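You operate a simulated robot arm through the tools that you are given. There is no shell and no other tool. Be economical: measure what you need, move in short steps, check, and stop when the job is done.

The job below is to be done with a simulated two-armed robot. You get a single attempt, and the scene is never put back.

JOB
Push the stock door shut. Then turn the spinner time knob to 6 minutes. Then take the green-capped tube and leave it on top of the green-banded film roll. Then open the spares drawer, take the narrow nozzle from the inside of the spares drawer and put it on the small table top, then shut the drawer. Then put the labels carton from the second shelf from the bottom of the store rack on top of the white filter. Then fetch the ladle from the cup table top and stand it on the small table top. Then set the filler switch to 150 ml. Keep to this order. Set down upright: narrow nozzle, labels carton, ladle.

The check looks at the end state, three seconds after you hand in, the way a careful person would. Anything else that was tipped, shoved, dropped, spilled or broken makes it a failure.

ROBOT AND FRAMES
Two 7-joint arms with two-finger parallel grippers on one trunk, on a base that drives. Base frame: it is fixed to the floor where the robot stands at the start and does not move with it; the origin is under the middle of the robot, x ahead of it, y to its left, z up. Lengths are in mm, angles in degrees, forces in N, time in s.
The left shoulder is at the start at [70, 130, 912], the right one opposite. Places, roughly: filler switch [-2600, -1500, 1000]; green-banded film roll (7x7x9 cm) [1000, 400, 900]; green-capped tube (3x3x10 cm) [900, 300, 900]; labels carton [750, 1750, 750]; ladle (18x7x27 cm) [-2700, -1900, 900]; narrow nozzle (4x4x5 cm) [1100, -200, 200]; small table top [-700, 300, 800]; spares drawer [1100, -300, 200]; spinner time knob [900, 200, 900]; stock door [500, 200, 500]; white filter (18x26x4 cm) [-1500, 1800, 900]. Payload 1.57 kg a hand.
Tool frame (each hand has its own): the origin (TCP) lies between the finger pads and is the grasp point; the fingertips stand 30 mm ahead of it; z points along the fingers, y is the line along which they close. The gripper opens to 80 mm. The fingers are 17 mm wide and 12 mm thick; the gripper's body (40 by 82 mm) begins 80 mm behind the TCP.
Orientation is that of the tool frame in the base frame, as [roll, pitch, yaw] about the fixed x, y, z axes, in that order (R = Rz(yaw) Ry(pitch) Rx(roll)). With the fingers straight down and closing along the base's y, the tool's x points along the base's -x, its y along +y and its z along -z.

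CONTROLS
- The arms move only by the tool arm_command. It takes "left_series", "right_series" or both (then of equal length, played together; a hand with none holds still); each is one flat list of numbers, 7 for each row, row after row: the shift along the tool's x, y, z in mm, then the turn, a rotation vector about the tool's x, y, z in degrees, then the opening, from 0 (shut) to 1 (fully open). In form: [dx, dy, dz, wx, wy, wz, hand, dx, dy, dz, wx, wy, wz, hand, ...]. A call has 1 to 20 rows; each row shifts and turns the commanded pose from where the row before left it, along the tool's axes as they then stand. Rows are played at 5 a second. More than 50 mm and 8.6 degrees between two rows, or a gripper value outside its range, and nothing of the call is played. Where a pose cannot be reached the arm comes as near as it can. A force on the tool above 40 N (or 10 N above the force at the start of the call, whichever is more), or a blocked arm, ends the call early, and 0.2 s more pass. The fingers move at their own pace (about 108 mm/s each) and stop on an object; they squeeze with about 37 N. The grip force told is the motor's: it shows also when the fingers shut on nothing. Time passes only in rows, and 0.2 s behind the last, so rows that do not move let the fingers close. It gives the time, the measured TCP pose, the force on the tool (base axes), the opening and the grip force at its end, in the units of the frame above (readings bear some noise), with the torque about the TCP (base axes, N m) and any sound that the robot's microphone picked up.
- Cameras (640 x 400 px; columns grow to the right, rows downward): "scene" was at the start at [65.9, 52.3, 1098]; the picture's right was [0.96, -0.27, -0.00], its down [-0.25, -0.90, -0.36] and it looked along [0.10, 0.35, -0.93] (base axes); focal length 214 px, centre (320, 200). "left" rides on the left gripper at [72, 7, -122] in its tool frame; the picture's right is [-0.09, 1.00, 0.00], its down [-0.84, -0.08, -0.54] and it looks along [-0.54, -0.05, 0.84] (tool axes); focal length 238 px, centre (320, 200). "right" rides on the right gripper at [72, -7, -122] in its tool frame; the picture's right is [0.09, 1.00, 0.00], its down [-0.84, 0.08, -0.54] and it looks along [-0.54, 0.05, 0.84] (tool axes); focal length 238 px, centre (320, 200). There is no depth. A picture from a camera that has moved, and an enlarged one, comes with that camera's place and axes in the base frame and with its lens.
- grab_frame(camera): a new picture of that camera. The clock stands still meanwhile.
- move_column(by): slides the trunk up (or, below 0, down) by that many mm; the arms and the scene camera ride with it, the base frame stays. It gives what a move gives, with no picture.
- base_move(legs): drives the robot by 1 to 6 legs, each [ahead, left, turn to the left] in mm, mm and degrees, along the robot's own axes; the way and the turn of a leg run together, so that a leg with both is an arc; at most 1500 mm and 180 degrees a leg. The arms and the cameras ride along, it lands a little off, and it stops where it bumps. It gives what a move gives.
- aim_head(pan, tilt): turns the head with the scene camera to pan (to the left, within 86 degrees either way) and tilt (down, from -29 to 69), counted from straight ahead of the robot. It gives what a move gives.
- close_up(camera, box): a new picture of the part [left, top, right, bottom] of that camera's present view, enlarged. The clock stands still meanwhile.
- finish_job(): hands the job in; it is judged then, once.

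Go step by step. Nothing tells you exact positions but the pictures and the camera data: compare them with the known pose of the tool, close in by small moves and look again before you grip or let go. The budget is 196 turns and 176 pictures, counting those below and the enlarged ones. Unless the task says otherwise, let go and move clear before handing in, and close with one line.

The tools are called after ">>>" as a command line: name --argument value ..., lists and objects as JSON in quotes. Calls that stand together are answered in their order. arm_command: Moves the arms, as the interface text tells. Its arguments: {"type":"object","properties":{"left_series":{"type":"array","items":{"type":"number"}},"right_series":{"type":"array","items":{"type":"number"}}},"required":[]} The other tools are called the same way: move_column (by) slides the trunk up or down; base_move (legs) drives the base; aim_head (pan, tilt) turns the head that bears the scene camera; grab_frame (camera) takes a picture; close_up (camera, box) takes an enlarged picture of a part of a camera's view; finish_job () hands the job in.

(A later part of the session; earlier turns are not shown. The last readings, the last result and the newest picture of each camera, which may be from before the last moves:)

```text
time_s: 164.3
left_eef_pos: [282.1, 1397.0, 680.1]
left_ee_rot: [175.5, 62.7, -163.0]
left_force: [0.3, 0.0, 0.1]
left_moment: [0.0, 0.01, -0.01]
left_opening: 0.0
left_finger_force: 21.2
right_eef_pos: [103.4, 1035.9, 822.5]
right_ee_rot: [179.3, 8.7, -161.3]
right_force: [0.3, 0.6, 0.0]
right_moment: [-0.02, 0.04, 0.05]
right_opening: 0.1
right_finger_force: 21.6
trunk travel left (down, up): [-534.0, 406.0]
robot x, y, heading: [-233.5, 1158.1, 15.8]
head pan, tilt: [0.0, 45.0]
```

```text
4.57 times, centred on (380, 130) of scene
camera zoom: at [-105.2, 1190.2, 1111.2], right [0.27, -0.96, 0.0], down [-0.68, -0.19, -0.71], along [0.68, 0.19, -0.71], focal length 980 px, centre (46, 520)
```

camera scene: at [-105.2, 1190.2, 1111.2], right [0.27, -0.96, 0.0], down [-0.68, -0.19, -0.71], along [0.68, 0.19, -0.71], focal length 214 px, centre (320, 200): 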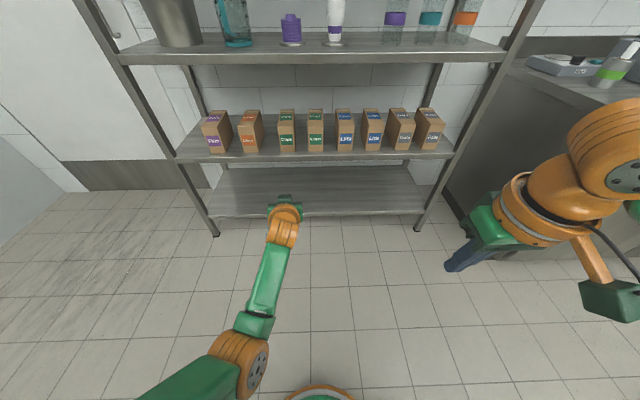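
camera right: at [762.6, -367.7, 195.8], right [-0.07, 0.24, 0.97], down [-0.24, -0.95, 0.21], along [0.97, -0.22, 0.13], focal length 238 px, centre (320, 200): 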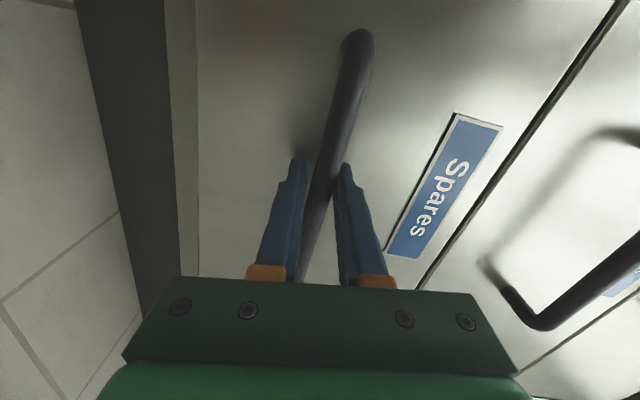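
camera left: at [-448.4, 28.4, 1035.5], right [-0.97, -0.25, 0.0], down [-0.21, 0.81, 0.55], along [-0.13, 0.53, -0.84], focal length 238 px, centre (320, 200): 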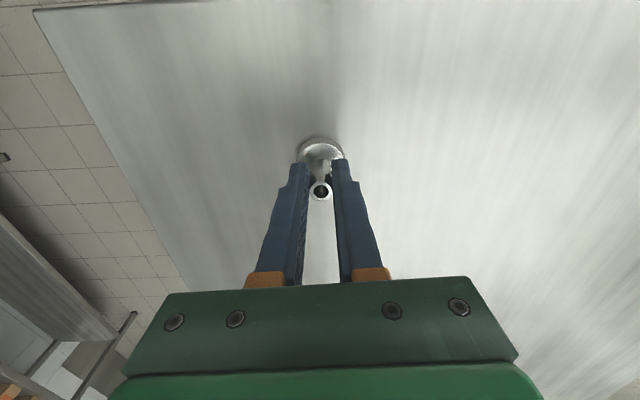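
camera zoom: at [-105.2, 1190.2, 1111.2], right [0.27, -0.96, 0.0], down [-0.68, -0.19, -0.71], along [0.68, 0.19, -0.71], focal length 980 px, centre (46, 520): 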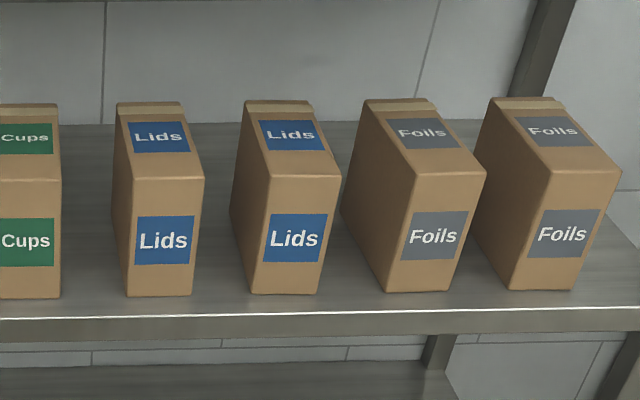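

The Labels carton is the second from the left. I'll move closer in line with it and take a second view for triangulation.

>>> base_move --legs '[[150, 230, 0]]'

>>> grab_frame --camera "scene"

>>> grab_frame --camera "left"

```text
time_s: 166.2
left_eef_pos: [362.4, 1659.8, 681.3]
left_ee_rot: [175.5, 62.7, -163.1]
left_force: [0.3, -0.2, -0.2]
left_moment: [0.0, -0.02, 0.0]
left_opening: 0.0
left_finger_force: 21.3
right_eef_pos: [184.3, 1297.5, 824.0]
right_ee_rot: [179.3, 8.7, -161.4]
right_force: [-0.1, 0.5, -0.7]
right_moment: [0.0, 0.0, -0.02]
right_opening: 0.0
right_finger_force: 20.8
trunk travel left (down, up): [-534.0, 406.0]
robot x, y, heading: [-149.0, 1419.8, 15.6]
head pan, tilt: [0.0, 45.0]
```

```text
93 pictures are left
camera scene: at [-23.7, 1452.9, 1111.1], right [0.27, -0.96, 0.0], down [-0.68, -0.19, -0.71], along [0.68, 0.19, -0.71], focal length 214 px, centre (320, 200)
```

scene: 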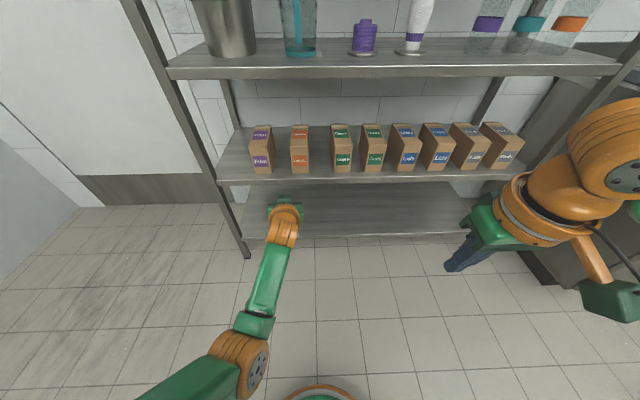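

```text
92 pictures are left
camera left: at [228.8, 1614.6, 672.4], right [-0.31, 0.94, 0.12], down [-0.05, -0.14, 0.99], along [0.95, 0.3, 0.09], focal length 238 px, centre (320, 200)
```

left: 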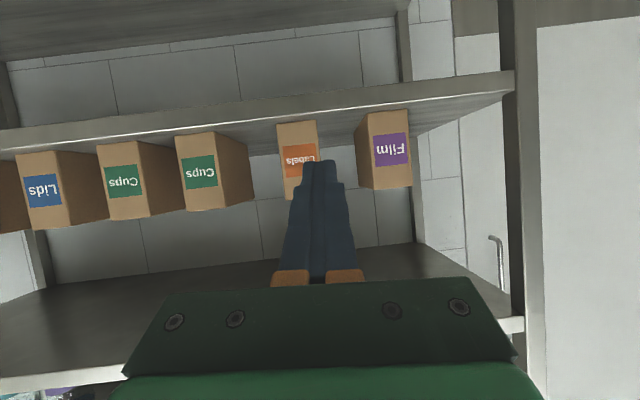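

>>> close_up --camera "scene" --box '[240, 110, 360, 185]'

>>> close_up --camera "left" --box '[240, 90, 400, 210]'

```text
5.33 times, centred on (300, 148) of scene
camera zoom: at [-23.7, 1452.9, 1111.1], right [0.27, -0.96, 0.0], down [-0.68, -0.19, -0.71], along [0.68, 0.19, -0.71], focal length 1144 px, centre (427, 480)
```

zoom: 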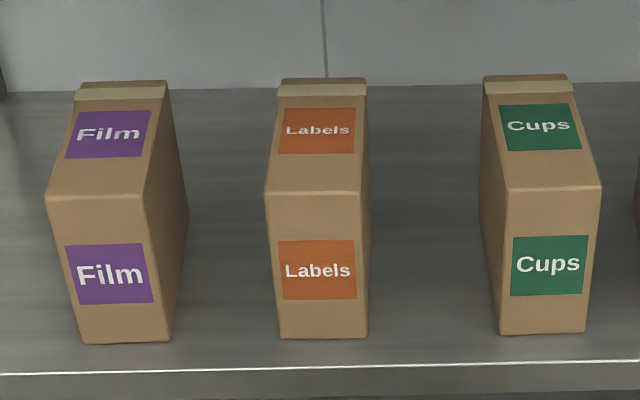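

```text
3.33 times, centred on (320, 150) of left
camera zoom: at [228.8, 1614.6, 672.4], right [-0.31, 0.94, 0.12], down [-0.05, -0.14, 0.99], along [0.95, 0.3, 0.09], focal length 794 px, centre (320, 367)
```

zoom: 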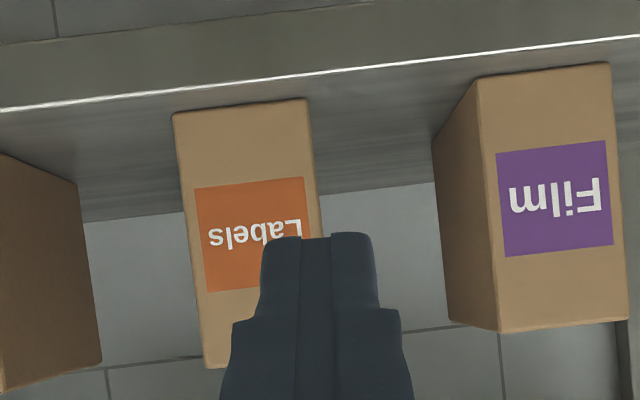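

The carton's front is at F≈1036 (rack frame), L≈1481, z 583–715, about 65 mm wide. I'll level the left hand, open it and line up.

>>> arm_command --left_series '[0, 0, 0, 0, -8.5, 0, 0.5, 0, 0, 0, 0, -8.5, 0, 1, 0, 0, 0, 6.2, 0, -1.2, 1]'

>>> move_column --by -30

>>> base_move --legs '[[170, -18, 0]]'

>>> grab_frame --camera "left"

>>> grab_frame --camera "scene"

```text
time_s: 167.0
left_eef_pos: [362.3, 1656.0, 681.2]
left_ee_rot: [-177.3, 79.6, -162.7]
left_force: [-0.3, 0.0, 1.6]
left_moment: [0.0, 0.03, 0.0]
left_opening: 80.0
left_finger_force: 0.0
right_eef_pos: [184.3, 1297.0, 824.1]
right_ee_rot: [179.3, 8.7, -161.3]
right_force: [-0.3, 0.3, 0.6]
right_moment: [0.01, 0.0, 0.02]
right_opening: 0.1
right_finger_force: 21.2
trunk travel left (down, up): [-534.0, 406.0]
robot x, y, heading: [-151.9, 1421.2, 15.8]
head pan, tilt: [0.0, 45.0]
```

```text
time_s: 167.8
left_eef_pos: [362.6, 1658.2, 651.6]
left_ee_rot: [-178.6, 79.7, -163.7]
left_force: [0.9, 0.2, 0.3]
left_moment: [0.0, -0.02, 0.01]
left_opening: 80.1
left_finger_force: 0.0
right_eef_pos: [186.1, 1296.6, 794.0]
right_ee_rot: [179.4, 8.7, -161.3]
right_force: [0.5, 0.9, 0.3]
right_moment: [0.04, -0.01, -0.01]
right_opening: 0.0
right_finger_force: 21.5
trunk travel left (down, up): [-504.0, 436.0]
robot x, y, heading: [-151.6, 1417.5, 15.6]
head pan, tilt: [0.0, 45.0]
```

```text
time_s: 169.2
left_eef_pos: [530.7, 1687.7, 650.8]
left_ee_rot: [-178.6, 79.7, -163.6]
left_force: [-0.5, 0.1, 0.0]
left_moment: [-0.02, -0.01, 0.0]
left_opening: 80.0
left_finger_force: 0.0
right_eef_pos: [353.1, 1325.6, 793.3]
right_ee_rot: [179.3, 8.7, -161.4]
right_force: [0.4, -0.1, -0.5]
right_moment: [0.0, 0.01, 0.01]
right_opening: 0.1
right_finger_force: 21.5
trunk travel left (down, up): [-504.0, 436.0]
robot x, y, heading: [20.8, 1445.9, 15.7]
head pan, tilt: [0.0, 45.0]
```

```text
89 pictures are left
camera left: at [401.3, 1659.1, 601.3], right [-0.24, 0.97, 0.09], down [-0.35, -0.17, 0.92], along [0.9, 0.19, 0.38], focal length 238 px, centre (320, 200)
```

left: 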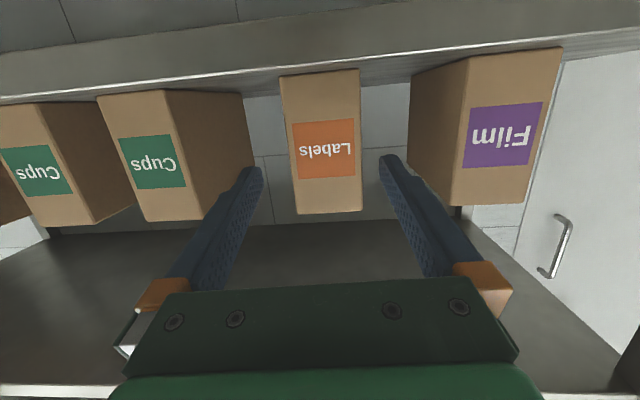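

```text
88 pictures are left
camera scene: at [144.6, 1481.4, 1081.1], right [0.27, -0.96, 0.0], down [-0.68, -0.19, -0.71], along [0.68, 0.19, -0.71], focal length 214 px, centre (320, 200)
```

scene: 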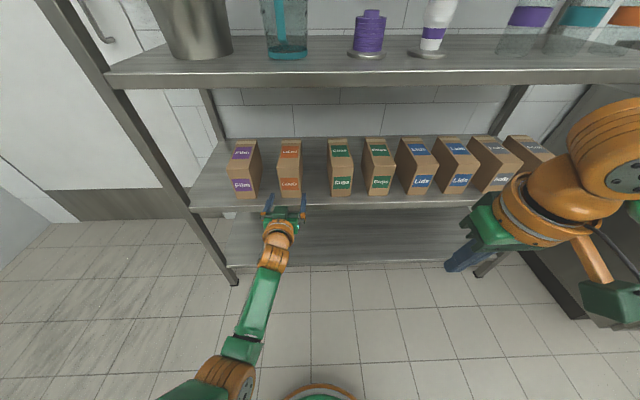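

Well centred. Driving forward so the fingers pass either side of the carton.

>>> base_move --legs '[[125, 0, 0]]'

>>> grab_frame --camera "left"

>>> close_up --camera "scene" --box '[200, 120, 360, 260]'

```text
time_s: 170.5
left_eef_pos: [651.5, 1721.4, 651.3]
left_ee_rot: [-178.7, 79.8, -163.8]
left_force: [0.1, 0.3, 0.5]
left_moment: [0.03, -0.01, 0.01]
left_opening: 80.1
left_finger_force: 0.0
right_eef_pos: [473.8, 1360.0, 794.0]
right_ee_rot: [179.3, 8.7, -161.4]
right_force: [0.5, -0.4, 0.2]
right_moment: [0.0, 0.01, -0.02]
right_opening: 0.1
right_finger_force: 21.0
trunk travel left (down, up): [-504.0, 436.0]
robot x, y, heading: [136.4, 1482.6, 15.7]
head pan, tilt: [0.0, 45.0]
```

```text
87 pictures are left
camera left: at [520.7, 1692.7, 601.3], right [-0.24, 0.97, 0.09], down [-0.35, -0.17, 0.92], along [0.9, 0.19, 0.38], focal length 238 px, centre (320, 200)
```

left: 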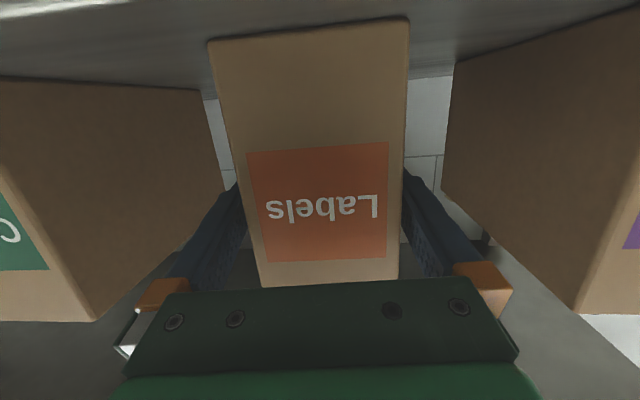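

```text
2.86 times, centred on (280, 190) of scene
camera zoom: at [263.9, 1515.0, 1081.1], right [0.27, -0.96, 0.0], down [-0.68, -0.19, -0.71], along [0.68, 0.19, -0.71], focal length 613 px, centre (434, 229)
```

zoom: 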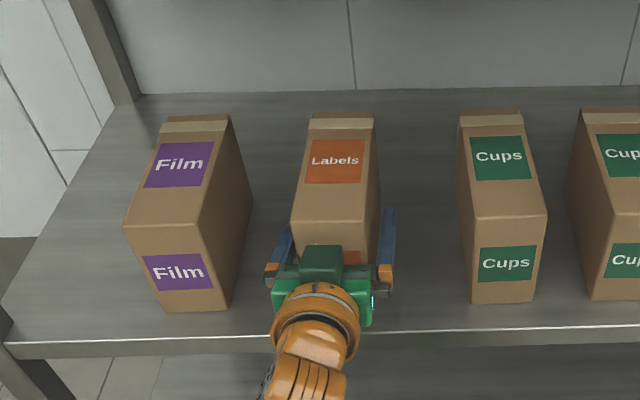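

>>> arm_command --left_series '[0, 0, 0, 0, 0, 0, 0.7, 0, 0, 0, 0, 0, 0, 0.4, 0, 0, 0, 0, 0, 0, 0.3, 0, 0, 0, 0, 0, 0, 0.3]'

>>> arm_command --left_series '[-19.7, 0, -3.5, 0, 0, 0, 0.3, -19.7, 0, -3.5, 0, 0, 0, 0.3, -19.7, 0, -3.5, 0, 0, 0, 0.3]'

>>> grab_frame --camera "left"

>>> grab_frame --camera "scene"

```text
time_s: 171.5
left_eef_pos: [650.3, 1720.9, 650.6]
left_ee_rot: [-178.6, 79.5, -163.7]
left_force: [0.4, 1.4, 0.4]
left_moment: [0.08, 0.02, 0.01]
left_opening: 65.6
left_finger_force: 37.1
right_eef_pos: [472.2, 1358.6, 794.1]
right_ee_rot: [179.3, 8.8, -161.4]
right_force: [0.1, -0.3, -0.1]
right_moment: [0.03, 0.0, 0.02]
right_opening: 0.0
right_finger_force: 20.9
trunk travel left (down, up): [-504.0, 436.0]
robot x, y, heading: [134.3, 1479.3, 15.6]
head pan, tilt: [0.0, 45.0]
```

```text
time_s: 172.3
left_eef_pos: [652.3, 1722.5, 711.1]
left_ee_rot: [-178.7, 79.7, -163.7]
left_force: [0.1, -0.4, -2.8]
left_moment: [-0.03, 0.11, -0.02]
left_opening: 66.1
left_finger_force: 37.2
right_eef_pos: [472.9, 1359.9, 794.6]
right_ee_rot: [179.3, 8.7, -161.3]
right_force: [0.2, 0.3, 0.3]
right_moment: [0.04, -0.01, 0.0]
right_opening: 0.0
right_finger_force: 21.6
trunk travel left (down, up): [-504.0, 436.0]
robot x, y, heading: [134.1, 1483.2, 15.6]
head pan, tilt: [0.0, 45.0]
```

```text
85 pictures are left
camera left: at [520.7, 1693.0, 661.0], right [-0.24, 0.97, 0.09], down [-0.35, -0.17, 0.92], along [0.9, 0.19, 0.38], focal length 238 px, centre (320, 200)
```

left: 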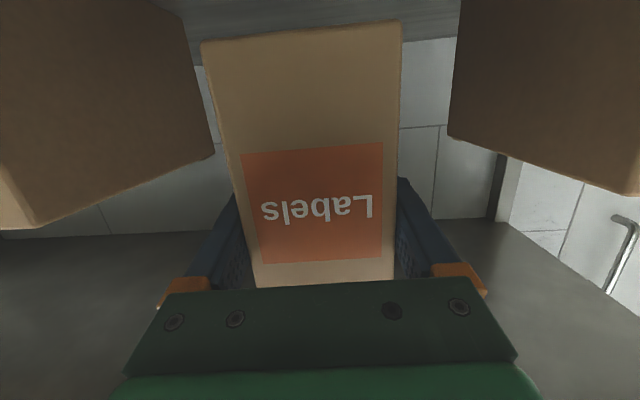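

```text
84 pictures are left
camera scene: at [264.2, 1515.2, 1081.0], right [0.27, -0.96, 0.0], down [-0.68, -0.19, -0.71], along [0.68, 0.19, -0.71], focal length 214 px, centre (320, 200)
```

scene: 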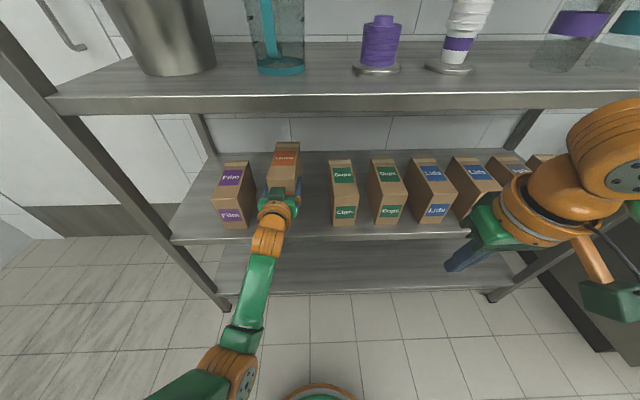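

The carton is lifted (light). I'll back out and look left/behind for the white filter.

>>> base_move --legs '[[-350, 0, 0]]'

>>> move_column --by 330

>>> aim_head --pan 86 --tilt 25

>>> grab_frame --camera "scene"

```text
time_s: 174.6
left_eef_pos: [316.1, 1626.6, 711.0]
left_ee_rot: [-178.7, 79.6, -163.8]
left_force: [-0.3, -0.8, -2.9]
left_moment: [-0.02, 0.11, -0.01]
left_opening: 65.9
left_finger_force: 37.1
right_eef_pos: [137.6, 1265.3, 793.4]
right_ee_rot: [179.3, 8.7, -161.5]
right_force: [-0.2, -0.4, 0.0]
right_moment: [0.0, 0.0, 0.01]
right_opening: 0.0
right_finger_force: 21.3
trunk travel left (down, up): [-504.0, 436.0]
robot x, y, heading: [-199.1, 1386.5, 15.6]
head pan, tilt: [0.0, 45.0]
```

```text
time_s: 177.8
left_eef_pos: [316.2, 1626.5, 1040.5]
left_ee_rot: [-178.6, 79.6, -163.8]
left_force: [-0.8, 0.1, -2.5]
left_moment: [-0.01, 0.08, 0.0]
left_opening: 65.6
left_finger_force: 37.3
right_eef_pos: [138.7, 1265.1, 1123.2]
right_ee_rot: [179.3, 8.7, -161.5]
right_force: [0.4, -0.2, -0.1]
right_moment: [0.0, 0.02, 0.02]
right_opening: 0.0
right_finger_force: 21.4
trunk travel left (down, up): [-834.0, 106.0]
robot x, y, heading: [-202.1, 1388.2, 15.6]
head pan, tilt: [0.0, 45.0]
```

```text
time_s: 179.4
left_eef_pos: [315.6, 1627.7, 1039.9]
left_ee_rot: [-178.6, 79.7, -163.7]
left_force: [0.5, -0.7, -2.9]
left_moment: [-0.01, 0.1, -0.02]
left_opening: 65.9
left_finger_force: 37.4
right_eef_pos: [138.4, 1266.4, 1123.2]
right_ee_rot: [179.4, 8.7, -161.5]
right_force: [-0.5, -0.5, -0.9]
right_moment: [0.0, -0.03, 0.01]
right_opening: 0.0
right_finger_force: 21.3
trunk travel left (down, up): [-834.0, 106.0]
robot x, y, heading: [-198.5, 1391.5, 15.5]
head pan, tilt: [85.9, 25.0]
```

```text
83 pictures are left
camera scene: at [-167.1, 1489.7, 1441.7], right [0.98, 0.2, 0.0], down [0.08, -0.41, -0.91], along [-0.18, 0.89, -0.42], focal length 214 px, centre (320, 200)
```

scene: 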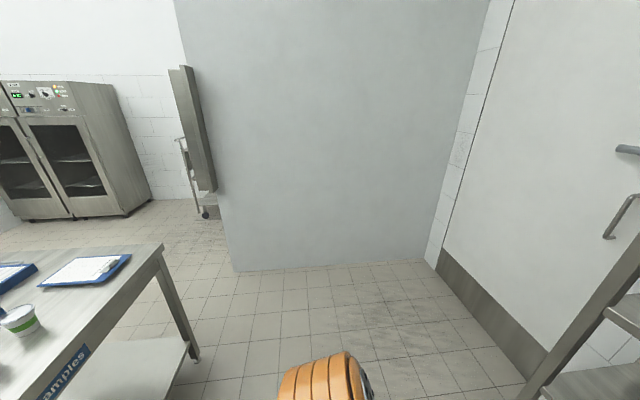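

>>> base_move --legs '[[110, 0, 0], [0, 0, 90], [0, 0, 90]]'

>>> aim_head --pan 0 --tilt 35

>>> grab_frame --camera "scene"

```text
time_s: 188.2
left_eef_pos: [-607.3, 1173.4, 1039.7]
left_ee_rot: [-178.7, 79.7, 16.5]
left_force: [-0.8, 0.9, -2.2]
left_moment: [0.06, -0.1, -0.02]
left_opening: 65.9
left_finger_force: 36.6
right_eef_pos: [-430.6, 1536.2, 1122.9]
right_ee_rot: [179.3, 8.7, 18.8]
right_force: [0.2, 0.6, -0.3]
right_moment: [0.02, 0.0, -0.02]
right_opening: 0.0
right_finger_force: 21.5
trunk travel left (down, up): [-834.0, 106.0]
robot x, y, heading: [-94.1, 1415.5, -164.0]
head pan, tilt: [85.9, 25.0]
```

```text
time_s: 189.8
left_eef_pos: [-606.0, 1172.5, 1040.4]
left_ee_rot: [-178.6, 79.6, 16.6]
left_force: [0.2, 1.1, -2.4]
left_moment: [0.01, -0.14, -0.01]
left_opening: 65.8
left_finger_force: 36.9
right_eef_pos: [-430.7, 1536.1, 1124.3]
right_ee_rot: [179.3, 8.8, 18.8]
right_force: [-0.1, -0.2, 0.1]
right_moment: [0.01, 0.01, -0.02]
right_opening: 0.0
right_finger_force: 21.1
trunk travel left (down, up): [-834.0, 106.0]
robot x, y, heading: [-92.4, 1417.3, -164.2]
head pan, tilt: [0.0, 35.0]
```

```text
82 pictures are left
camera scene: at [-226.6, 1376.6, 1425.9], right [-0.27, 0.96, 0.0], down [0.55, 0.16, -0.82], along [-0.79, -0.22, -0.57], focal length 214 px, centre (320, 200)
```

scene: 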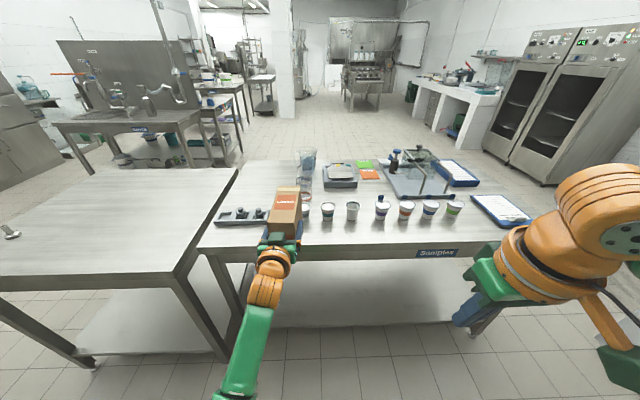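

>>> close_up --camera "scene" --box '[200, 130, 380, 242]'

>>> close_up --camera "scene" --box '[360, 130, 540, 242]'

```text
3.56 times, centred on (290, 186) of scene
camera zoom: at [-226.6, 1376.6, 1425.9], right [-0.27, 0.96, 0.0], down [0.55, 0.16, -0.82], along [-0.79, -0.22, -0.57], focal length 763 px, centre (427, 250)
```

zoom: 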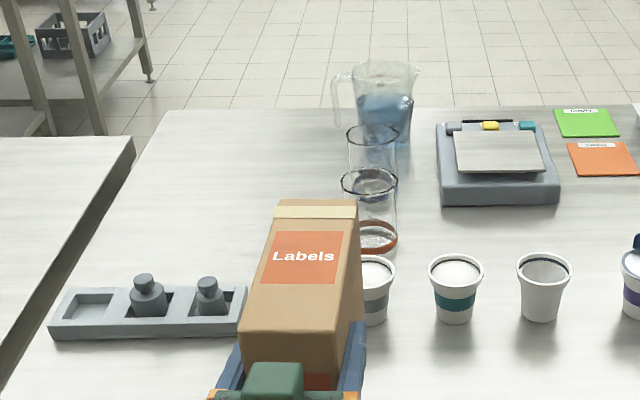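

```text
3.56 times, centred on (450, 186) of scene
camera zoom: at [-226.6, 1376.6, 1425.9], right [-0.27, 0.96, 0.0], down [0.55, 0.16, -0.82], along [-0.79, -0.22, -0.57], focal length 763 px, centre (-142, 250)
```

zoom: 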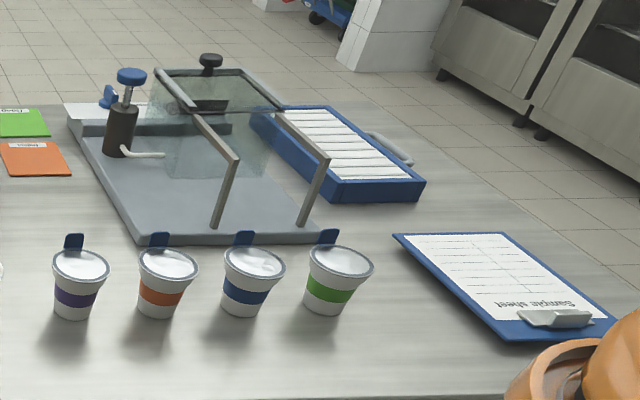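

The white filter is the blue-framed pleated one at the table's back right, about (-1427, 1801). I'll test whether the left arm can stretch further forward, so I could place from the table's front.

>>> arm_command --left_series '[-4.5, 0, 24.6, 0, 0, 0, 0.3, -4.5, 0, 24.6, 0, 0, 0, 0.3, -4.5, 0, 24.6, 0, 0, 0, 0.3, -4.5, 0, 24.6, 0, 0, 0, 0.3]'

```text
time_s: 190.8
left_eef_pos: [-704.3, 1147.8, 1040.4]
left_ee_rot: [-178.7, 79.6, 16.5]
left_force: [0.3, 0.1, -3.4]
left_moment: [0.02, -0.14, 0.0]
left_opening: 65.8
left_finger_force: 37.2
right_eef_pos: [-431.0, 1535.5, 1123.2]
right_ee_rot: [179.4, 8.6, 18.8]
right_force: [-0.6, 0.7, 0.2]
right_moment: [-0.02, -0.02, 0.05]
right_opening: 0.0
right_finger_force: 21.6
trunk travel left (down, up): [-834.0, 106.0]
robot x, y, heading: [-95.5, 1415.0, -164.1]
head pan, tilt: [0.0, 35.0]
```

The arm reaches 660 mm forward, so placing from the front works. I'll drive sideways to line up with the filter.

>>> base_move --legs '[[0, -833, 0], [250, 0, 0]]'

>>> grab_frame --camera "scene"

```text
time_s: 196.7
left_eef_pos: [-1170.8, 1892.7, 1042.3]
left_ee_rot: [-178.6, 79.6, 16.0]
left_force: [1.3, -0.1, -3.2]
left_moment: [0.04, -0.11, 0.04]
left_opening: 65.7
left_finger_force: 37.2
right_eef_pos: [-894.6, 2277.7, 1123.8]
right_ee_rot: [179.4, 8.8, 18.4]
right_force: [0.6, 0.1, -0.2]
right_moment: [0.01, 0.01, 0.0]
right_opening: 0.1
right_finger_force: 20.8
trunk travel left (down, up): [-834.0, 106.0]
robot x, y, heading: [-562.6, 2153.5, -164.7]
head pan, tilt: [0.0, 35.0]
```

```text
79 pictures are left
camera scene: at [-691.6, 2117.1, 1426.1], right [-0.27, 0.96, 0.0], down [0.55, 0.15, -0.82], along [-0.79, -0.22, -0.57], focal length 214 px, centre (320, 200)
```

scene: 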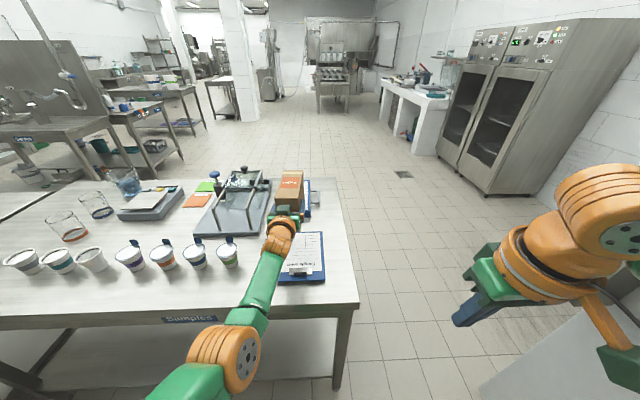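

>>> close_up --camera "scene" --box '[190, 150, 350, 290]'

>>> grab_frame --camera "left"

```text
2.86 times, centred on (270, 220) of scene
camera zoom: at [-691.6, 2117.1, 1426.1], right [-0.27, 0.96, 0.0], down [0.55, 0.15, -0.82], along [-0.79, -0.22, -0.57], focal length 613 px, centre (463, 143)
```

zoom: 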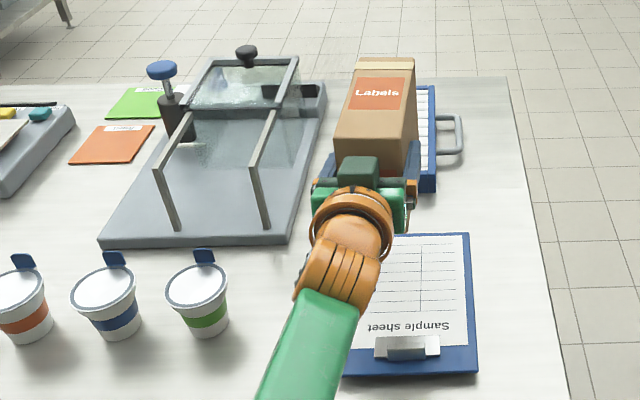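

```text
77 pictures are left
camera left: at [-1041.5, 1918.6, 992.5], right [0.24, -0.97, 0.09], down [0.35, 0.17, 0.92], along [-0.91, -0.19, 0.38], focal length 238 px, centre (320, 200)
```

left: 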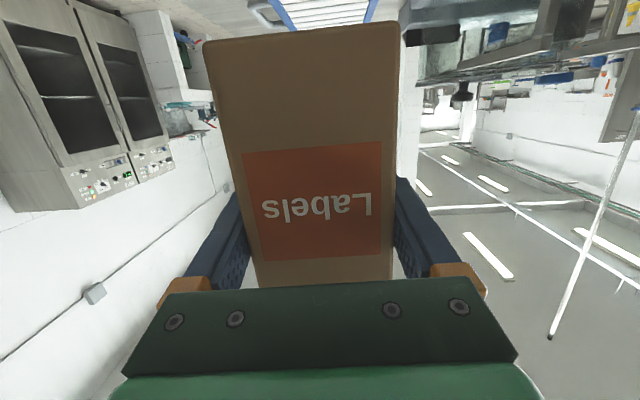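

The filter's centre is about 285 mm further and 38 mm left of the carton. I'll drive most of the way, then stretch the arm the rest.

>>> base_move --legs '[[225, 38, 0]]'

>>> arm_command --left_series '[-3.6, 0, 19.7, 0, 0, 0, 0.3, -3.6, 0, 19.7, 0, 0, 0, 0.3, -2.7, 0, 14.8, 0, 0, 0, 0.3]'

>>> aim_head --pan 0 --tilt 45

>>> grab_frame --camera "scene"

>>> close_up --camera "scene" --box '[190, 80, 350, 220]'

```text
time_s: 198.4
left_eef_pos: [-1375.6, 1797.0, 1042.1]
left_ee_rot: [-178.6, 79.7, 15.9]
left_force: [0.8, -0.4, -3.2]
left_moment: [0.02, -0.12, 0.02]
left_opening: 65.7
left_finger_force: 37.3
right_eef_pos: [-1098.1, 2182.4, 1124.6]
right_ee_rot: [179.3, 8.7, 18.4]
right_force: [0.1, 0.3, -0.6]
right_moment: [0.01, 0.02, 0.02]
right_opening: 0.1
right_finger_force: 21.5
trunk travel left (down, up): [-834.0, 106.0]
robot x, y, heading: [-765.8, 2056.5, -164.7]
head pan, tilt: [0.0, 35.0]
```

```text
time_s: 199.2
left_eef_pos: [-1385.7, 1793.8, 1040.5]
left_ee_rot: [-178.4, 79.4, 16.2]
left_force: [0.3, 0.1, -3.7]
left_moment: [0.02, -0.13, 0.0]
left_opening: 65.7
left_finger_force: 37.3
left hand out of reach, approached as far as the arm can: row 1, 2, 3
right_eef_pos: [-1102.4, 2181.5, 1124.2]
right_ee_rot: [179.4, 8.6, 18.4]
right_force: [-0.9, 0.6, 0.3]
right_moment: [0.01, 0.02, 0.03]
right_opening: 0.0
right_finger_force: 21.1
trunk travel left (down, up): [-834.0, 106.0]
robot x, y, heading: [-766.3, 2062.2, -164.5]
head pan, tilt: [0.0, 35.0]
```

```text
time_s: 199.9
left_eef_pos: [-1384.2, 1793.5, 1040.8]
left_ee_rot: [-178.5, 79.6, 16.0]
left_force: [-0.3, 0.0, -2.6]
left_moment: [0.06, -0.15, -0.02]
left_opening: 65.8
left_finger_force: 37.2
right_eef_pos: [-1101.3, 2180.7, 1122.1]
right_ee_rot: [179.3, 8.6, 18.3]
right_force: [-0.7, -0.1, 1.0]
right_moment: [0.05, 0.02, -0.01]
right_opening: 0.2
right_finger_force: 21.4
trunk travel left (down, up): [-834.0, 106.0]
robot x, y, heading: [-762.3, 2057.9, -164.6]
head pan, tilt: [0.0, 45.0]
```

```text
76 pictures are left
camera scene: at [-892.1, 2022.1, 1411.0], right [-0.27, 0.96, 0.0], down [0.68, 0.19, -0.71], along [-0.68, -0.19, -0.71], focal length 214 px, centre (320, 200)
```

scene: 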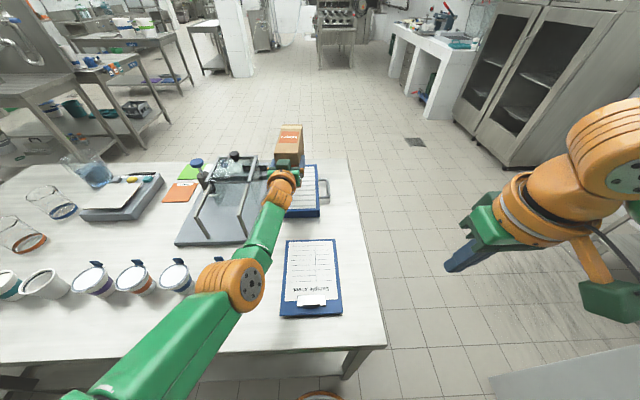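

```text
2.86 times, centred on (270, 150) of scene
camera zoom: at [-892.1, 2022.1, 1411.0], right [-0.27, 0.96, 0.0], down [0.68, 0.19, -0.71], along [-0.68, -0.19, -0.71], focal length 613 px, centre (463, 343)
```

zoom: 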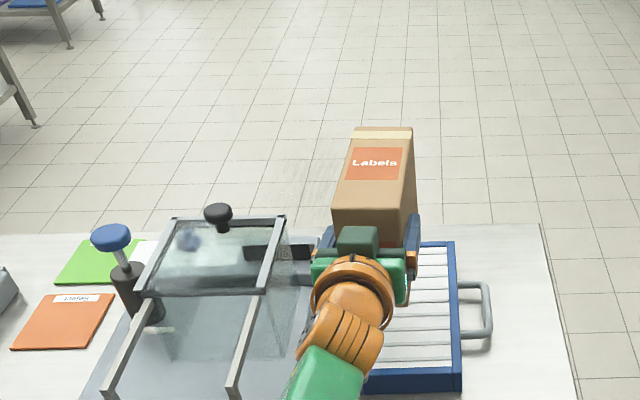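

The filter is clearly seen now: its centre is 56 mm further and 6 mm left of the carton. The table edge leaves room for about 35 mm more, which puts the carton well inside the filter.

>>> base_move --legs '[[36, 6, 0]]'

>>> move_column --by -70

>>> grab_frame --camera "scene"

>>> grab_frame --camera "left"

```text
time_s: 200.8
left_eef_pos: [-1412.1, 1780.8, 1046.1]
left_ee_rot: [-178.8, 80.1, 15.8]
left_force: [-0.1, 0.4, -2.5]
left_moment: [0.04, -0.13, -0.01]
left_opening: 65.8
left_finger_force: 37.2
right_eef_pos: [-1127.9, 2169.5, 1125.3]
right_ee_rot: [179.4, 8.9, 18.4]
right_force: [0.0, -1.2, 0.4]
right_moment: [-0.02, 0.07, 0.01]
right_opening: 0.1
right_finger_force: 20.9
trunk travel left (down, up): [-834.0, 106.0]
robot x, y, heading: [-797.0, 2044.4, -164.4]
head pan, tilt: [0.0, 45.0]
```

```text
time_s: 201.9
left_eef_pos: [-1416.6, 1777.2, 970.5]
left_ee_rot: [-178.4, 79.7, 16.0]
left_force: [-0.1, 0.2, -2.5]
left_moment: [-0.01, -0.13, 0.01]
left_opening: 65.6
left_finger_force: 36.8
right_eef_pos: [-1134.3, 2165.9, 1053.4]
right_ee_rot: [179.3, 8.7, 18.4]
right_force: [0.4, -0.3, -0.5]
right_moment: [0.0, 0.04, 0.01]
right_opening: 0.0
right_finger_force: 21.4
trunk travel left (down, up): [-764.0, 176.0]
robot x, y, heading: [-795.1, 2046.1, -164.5]
head pan, tilt: [0.0, 45.0]
```

```text
74 pictures are left
camera scene: at [-924.3, 2006.9, 1341.0], right [-0.27, 0.96, 0.0], down [0.68, 0.19, -0.71], along [-0.68, -0.19, -0.71], focal length 214 px, centre (320, 200)
```

scene: 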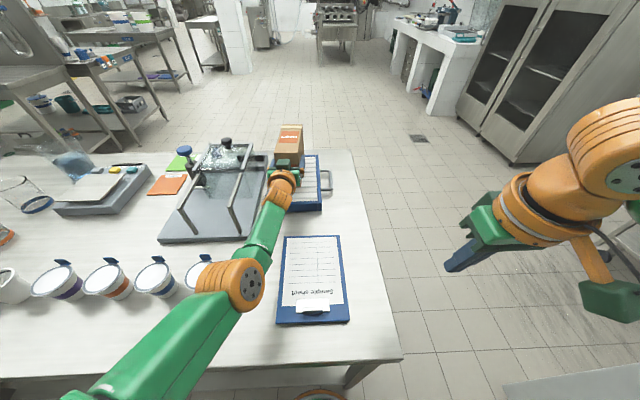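

```text
73 pictures are left
camera left: at [-1287.1, 1805.0, 921.4], right [0.24, -0.97, 0.09], down [0.35, 0.17, 0.92], along [-0.91, -0.19, 0.38], focal length 238 px, centre (320, 200)
```

left: 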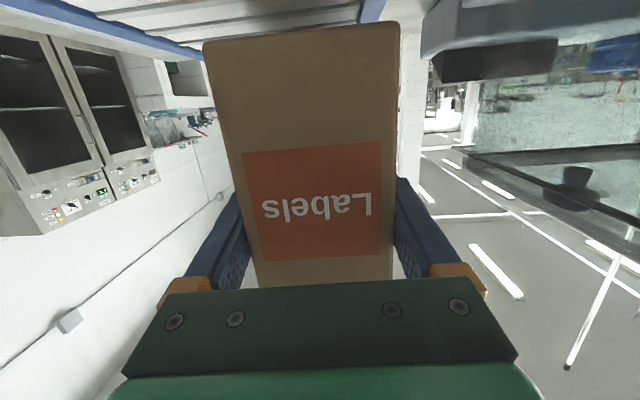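

>>> close_up --camera "scene" --box '[230, 110, 370, 230]'

>>> close_up --camera "left" --box '[0, 0, 640, 200]'

```text
3.33 times, centred on (300, 170) of scene
camera zoom: at [-924.3, 2006.9, 1341.0], right [-0.27, 0.96, 0.0], down [0.68, 0.19, -0.71], along [-0.68, -0.19, -0.71], focal length 715 px, centre (387, 300)
```

zoom: 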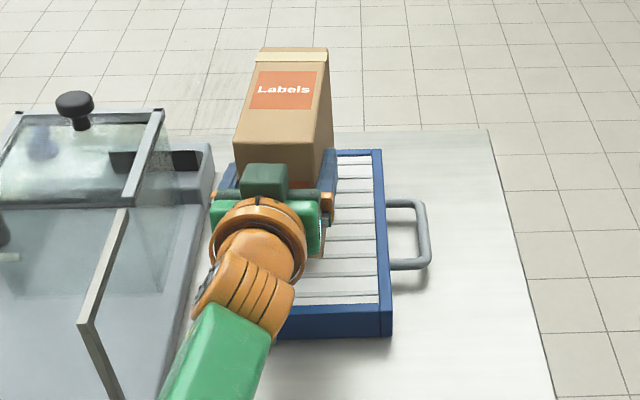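

```text
1.00 times, centred on (320, 100) of left (not enlarged: the box is as wide or as high as the picture)
camera zoom: at [-1287.1, 1805.0, 921.4], right [0.24, -0.97, 0.09], down [0.35, 0.17, 0.92], along [-0.91, -0.19, 0.38], focal length 238 px, centre (320, 300)
```

zoom: 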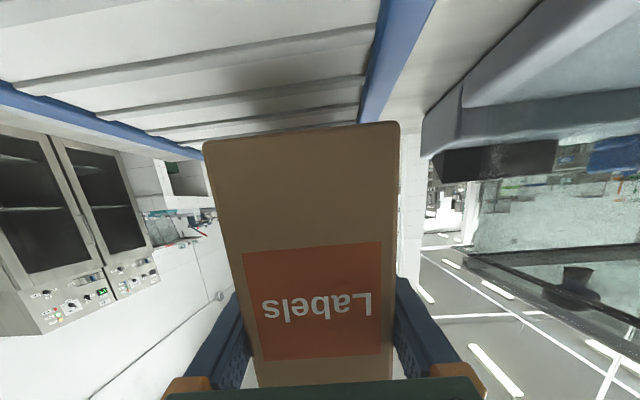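

>>> close_up --camera "scene" --box '[260, 135, 330, 185]'

```text
8.00 times, centred on (295, 160) of scene
camera zoom: at [-924.3, 2006.9, 1341.0], right [-0.27, 0.96, 0.0], down [0.68, 0.19, -0.71], along [-0.68, -0.19, -0.71], focal length 1716 px, centre (520, 520)
```

zoom: 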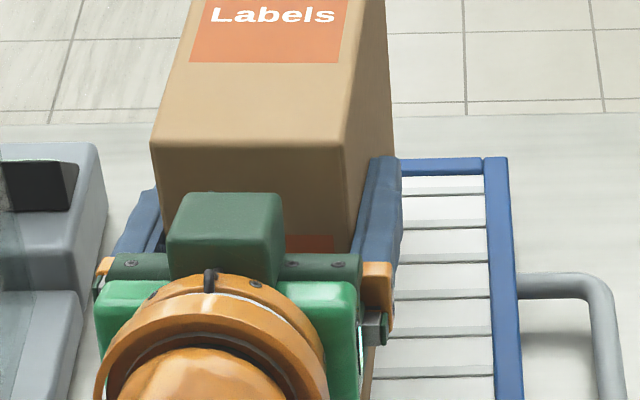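

The visible parts show the filter body is about 135 mm wide (the handle makes up the rest), with its centre about 25 mm right of the carton. I'll shift right 24 mm and re-check.

>>> base_move --legs '[[0, -24, 0]]'

>>> close_up --camera "scene" --box '[250, 125, 350, 195]'

>>> close_up --camera "left" --box '[120, 0, 480, 160]'

```text
time_s: 202.7
left_eef_pos: [-1422.3, 1797.4, 969.8]
left_ee_rot: [-177.2, 79.6, 17.4]
left_force: [0.6, -0.6, -2.8]
left_moment: [0.05, -0.12, 0.0]
left_opening: 66.0
left_finger_force: 36.3
right_eef_pos: [-1139.9, 2186.2, 1054.4]
right_ee_rot: [179.6, 8.6, 18.4]
right_force: [-0.6, -0.8, 0.1]
right_moment: [0.03, 0.04, -0.04]
right_opening: 0.0
right_finger_force: 21.5
trunk travel left (down, up): [-764.0, 176.0]
robot x, y, heading: [-802.1, 2064.8, -164.3]
head pan, tilt: [0.0, 45.0]
```

```text
5.71 times, centred on (300, 160) of scene
camera zoom: at [-929.5, 2024.9, 1341.0], right [-0.27, 0.96, 0.0], down [0.68, 0.19, -0.71], along [-0.68, -0.19, -0.71], focal length 1226 px, centre (434, 429)
```

zoom: 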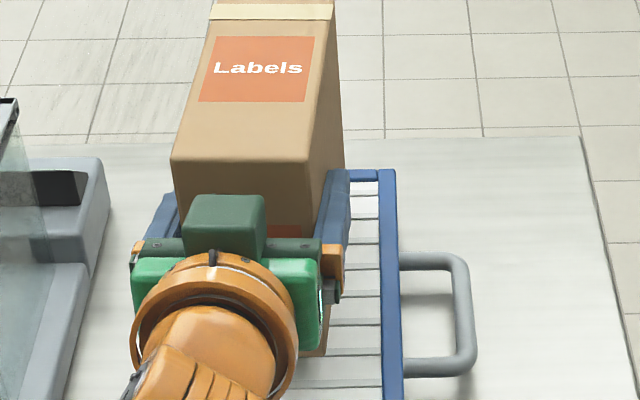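

```text
1.78 times, centred on (300, 80) of left
camera zoom: at [-1292.5, 1824.5, 920.9], right [0.24, -0.97, 0.08], down [0.35, 0.16, 0.92], along [-0.91, -0.19, 0.38], focal length 424 px, centre (356, 413)
```

zoom: 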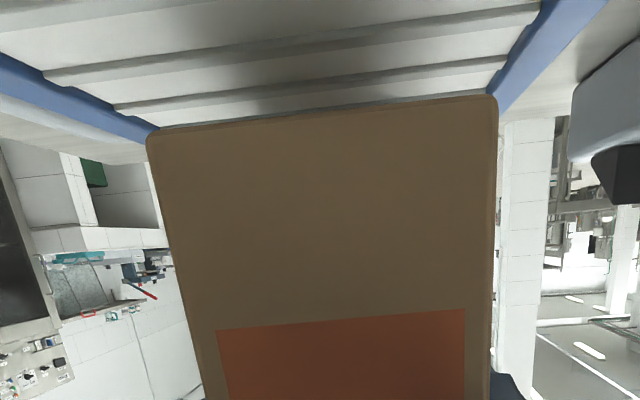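

The carton is now centred between the filter's rails. Lowering with the trunk in small steps.

>>> move_column --by -18

>>> close_up --camera "left" --box '[120, 0, 480, 160]'

```text
time_s: 203.3
left_eef_pos: [-1421.5, 1801.8, 956.1]
left_ee_rot: [-179.0, 79.8, 15.6]
left_force: [-2.1, 0.5, 8.1]
left_moment: [-0.25, -0.54, -0.06]
left_opening: 65.6
left_finger_force: 37.2
right_eef_pos: [-1139.1, 2190.6, 1036.0]
right_ee_rot: [179.2, 8.9, 18.5]
right_force: [-0.3, 1.0, -0.6]
right_moment: [-0.01, 0.01, 0.04]
right_opening: 0.0
right_finger_force: 21.2
trunk travel left (down, up): [-746.0, 194.0]
robot x, y, heading: [-802.6, 2067.4, -164.6]
head pan, tilt: [0.0, 45.0]
```

```text
1.78 times, centred on (300, 80) of left
camera zoom: at [-1292.0, 1828.9, 905.7], right [0.24, -0.97, 0.09], down [0.36, 0.17, 0.92], along [-0.9, -0.19, 0.38], focal length 424 px, centre (356, 413)
```

zoom: 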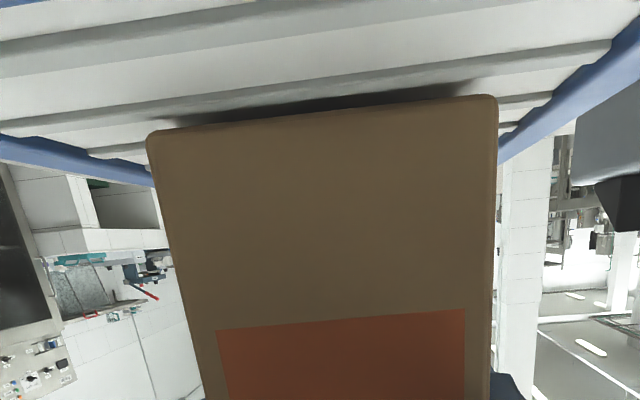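

>>> move_column --by -2

```text
time_s: 203.9
left_eef_pos: [-1421.3, 1802.4, 955.3]
left_ee_rot: [-179.0, 80.1, 15.7]
left_force: [-9.6, -1.6, 21.7]
left_moment: [-0.23, -0.6, -0.13]
left_opening: 65.9
left_finger_force: 37.0
right_eef_pos: [-1138.4, 2191.5, 1034.1]
right_ee_rot: [179.2, 8.9, 18.6]
right_force: [0.5, -0.2, -0.1]
right_moment: [-0.06, -0.02, 0.01]
right_opening: 0.0
right_finger_force: 21.6
trunk travel left (down, up): [-744.0, 196.0]
robot x, y, heading: [-799.9, 2067.1, -164.4]
head pan, tilt: [0.0, 45.0]
```

Firm contact. I'll open the fingers (only to full) and look before withdrawing.

>>> arm_command --left_series '[0, 0, 0, 0, 0, 0, 0.85, 0, 0, 0, 0, 0, 0, 1, 0, 0, 0, 0, 0, 0, 1]'

>>> grab_frame --camera "left"

>>> close_up --camera "scene" --box '[250, 125, 350, 195]'

```text
time_s: 204.7
left_eef_pos: [-1422.8, 1800.6, 950.6]
left_ee_rot: [-178.6, 79.6, 16.1]
left_force: [-0.1, -0.1, -0.7]
left_moment: [0.02, 0.0, -0.02]
left_opening: 80.2
left_finger_force: 0.1
right_eef_pos: [-1139.2, 2189.6, 1034.3]
right_ee_rot: [179.3, 8.7, 18.5]
right_force: [-0.1, 0.3, -0.7]
right_moment: [0.03, 0.01, -0.02]
right_opening: 0.0
right_finger_force: 21.4
trunk travel left (down, up): [-744.0, 196.0]
robot x, y, heading: [-803.2, 2064.4, -164.7]
head pan, tilt: [0.0, 45.0]
```

```text
66 pictures are left
camera left: at [-1292.8, 1827.9, 901.4], right [0.24, -0.97, 0.09], down [0.35, 0.17, 0.92], along [-0.91, -0.19, 0.38], focal length 238 px, centre (320, 200)
```

left: 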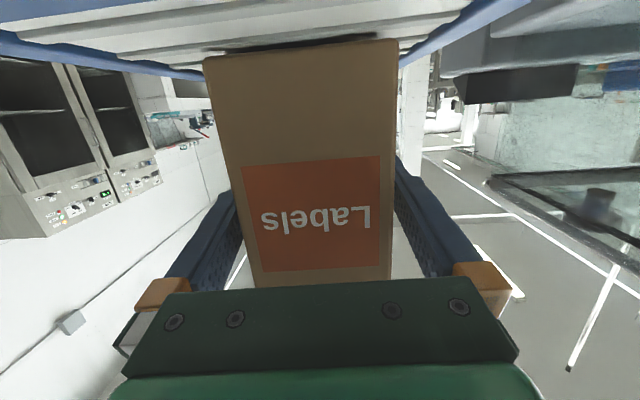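

```text
5.71 times, centred on (300, 160) of scene
camera zoom: at [-930.0, 2030.1, 1321.1], right [-0.27, 0.96, 0.0], down [0.68, 0.19, -0.71], along [-0.68, -0.19, -0.71], focal length 1226 px, centre (434, 429)
```

zoom: 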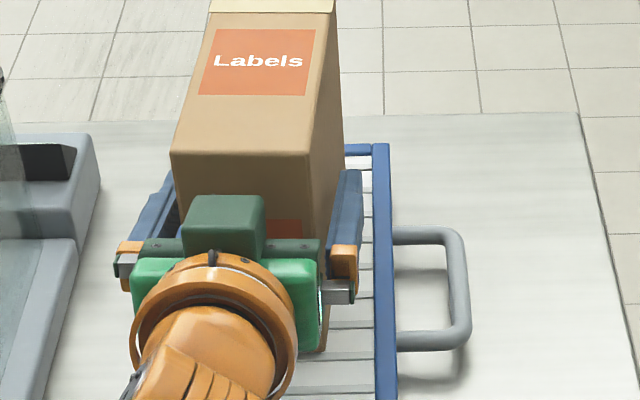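

The carton stands on the filter, free of the fingers. I'll back straight off.

>>> base_move --legs '[[-180, 0, 0]]'

>>> grab_frame --camera "scene"

>>> close_up --camera "scene" --box '[240, 90, 360, 180]'

```text
time_s: 206.2
left_eef_pos: [-1252.1, 1847.2, 949.0]
left_ee_rot: [-178.6, 79.5, 16.1]
left_force: [-0.2, 0.3, -1.0]
left_moment: [0.04, -0.04, -0.03]
left_opening: 80.1
left_finger_force: 0.1
right_eef_pos: [-969.7, 2235.9, 1032.5]
right_ee_rot: [179.2, 8.6, 18.4]
right_force: [-0.2, -0.4, -0.1]
right_moment: [-0.03, -0.01, 0.01]
right_opening: 0.0
right_finger_force: 21.3
trunk travel left (down, up): [-744.0, 196.0]
robot x, y, heading: [-633.2, 2113.0, -164.0]
head pan, tilt: [0.0, 45.0]
```

```text
64 pictures are left
camera scene: at [-759.9, 2077.4, 1320.9], right [-0.27, 0.96, 0.0], down [0.68, 0.19, -0.71], along [-0.68, -0.19, -0.71], focal length 214 px, centre (320, 200)
```

scene: 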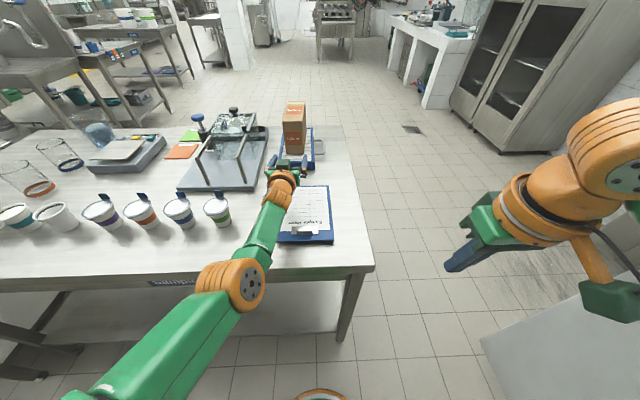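

```text
4.44 times, centred on (300, 135) of scene
camera zoom: at [-759.9, 2077.4, 1320.9], right [-0.27, 0.96, 0.0], down [0.68, 0.19, -0.71], along [-0.68, -0.19, -0.71], focal length 953 px, centre (409, 489)
```

zoom: 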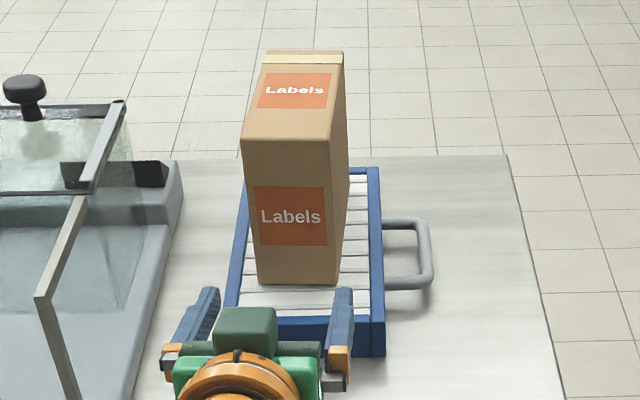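

The carton stands upright on the white filter. Next is the ladle, so I'll back out and drive along the aisle toward the far area.

>>> base_move --legs '[[-430, 0, 0], [0, 1275, 0], [0, 1275, 0]]'

>>> aim_head --pan 0 --tilt 25

>>> grab_frame --camera "scene"

```text
time_s: 220.8
left_eef_pos: [-153.5, -494.2, 951.4]
left_ee_rot: [-178.7, 79.6, 16.2]
left_force: [0.1, 0.2, -0.7]
left_moment: [-0.04, 0.01, 0.0]
left_opening: 80.0
left_finger_force: 0.1
right_eef_pos: [129.5, -104.1, 1034.2]
right_ee_rot: [179.4, 8.6, 18.4]
right_force: [0.8, 0.1, 0.0]
right_moment: [0.01, -0.01, -0.03]
right_opening: 0.0
right_finger_force: 21.7
trunk travel left (down, up): [-744.0, 196.0]
robot x, y, heading: [463.7, -227.0, -164.7]
head pan, tilt: [0.0, 45.0]
```

```text
time_s: 221.7
left_eef_pos: [-151.7, -494.7, 950.8]
left_ee_rot: [-178.5, 79.6, 16.3]
left_force: [-0.3, 0.5, 0.3]
left_moment: [0.02, 0.02, 0.0]
left_opening: 80.2
left_finger_force: 0.0
right_eef_pos: [128.7, -104.8, 1033.8]
right_ee_rot: [179.4, 8.7, 18.5]
right_force: [1.0, 0.5, 0.0]
right_moment: [0.0, -0.03, 0.0]
right_opening: 0.0
right_finger_force: 21.3
trunk travel left (down, up): [-744.0, 196.0]
robot x, y, heading: [467.4, -225.9, -164.5]
head pan, tilt: [0.0, 25.0]
```

```text
62 pictures are left
camera scene: at [329.6, -266.8, 1351.7], right [-0.27, 0.96, 0.0], down [0.41, 0.11, -0.91], along [-0.87, -0.24, -0.42], focal length 214 px, centre (320, 200)
```

scene: 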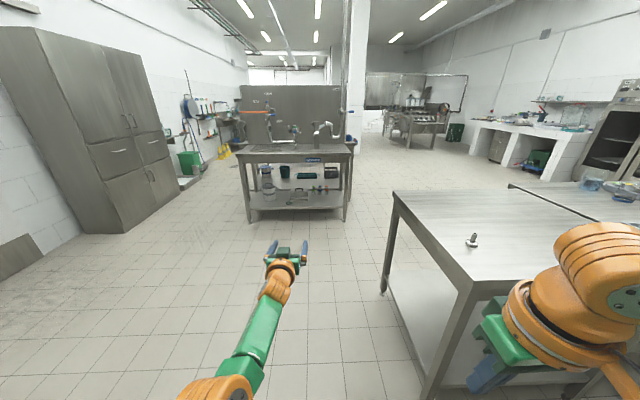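

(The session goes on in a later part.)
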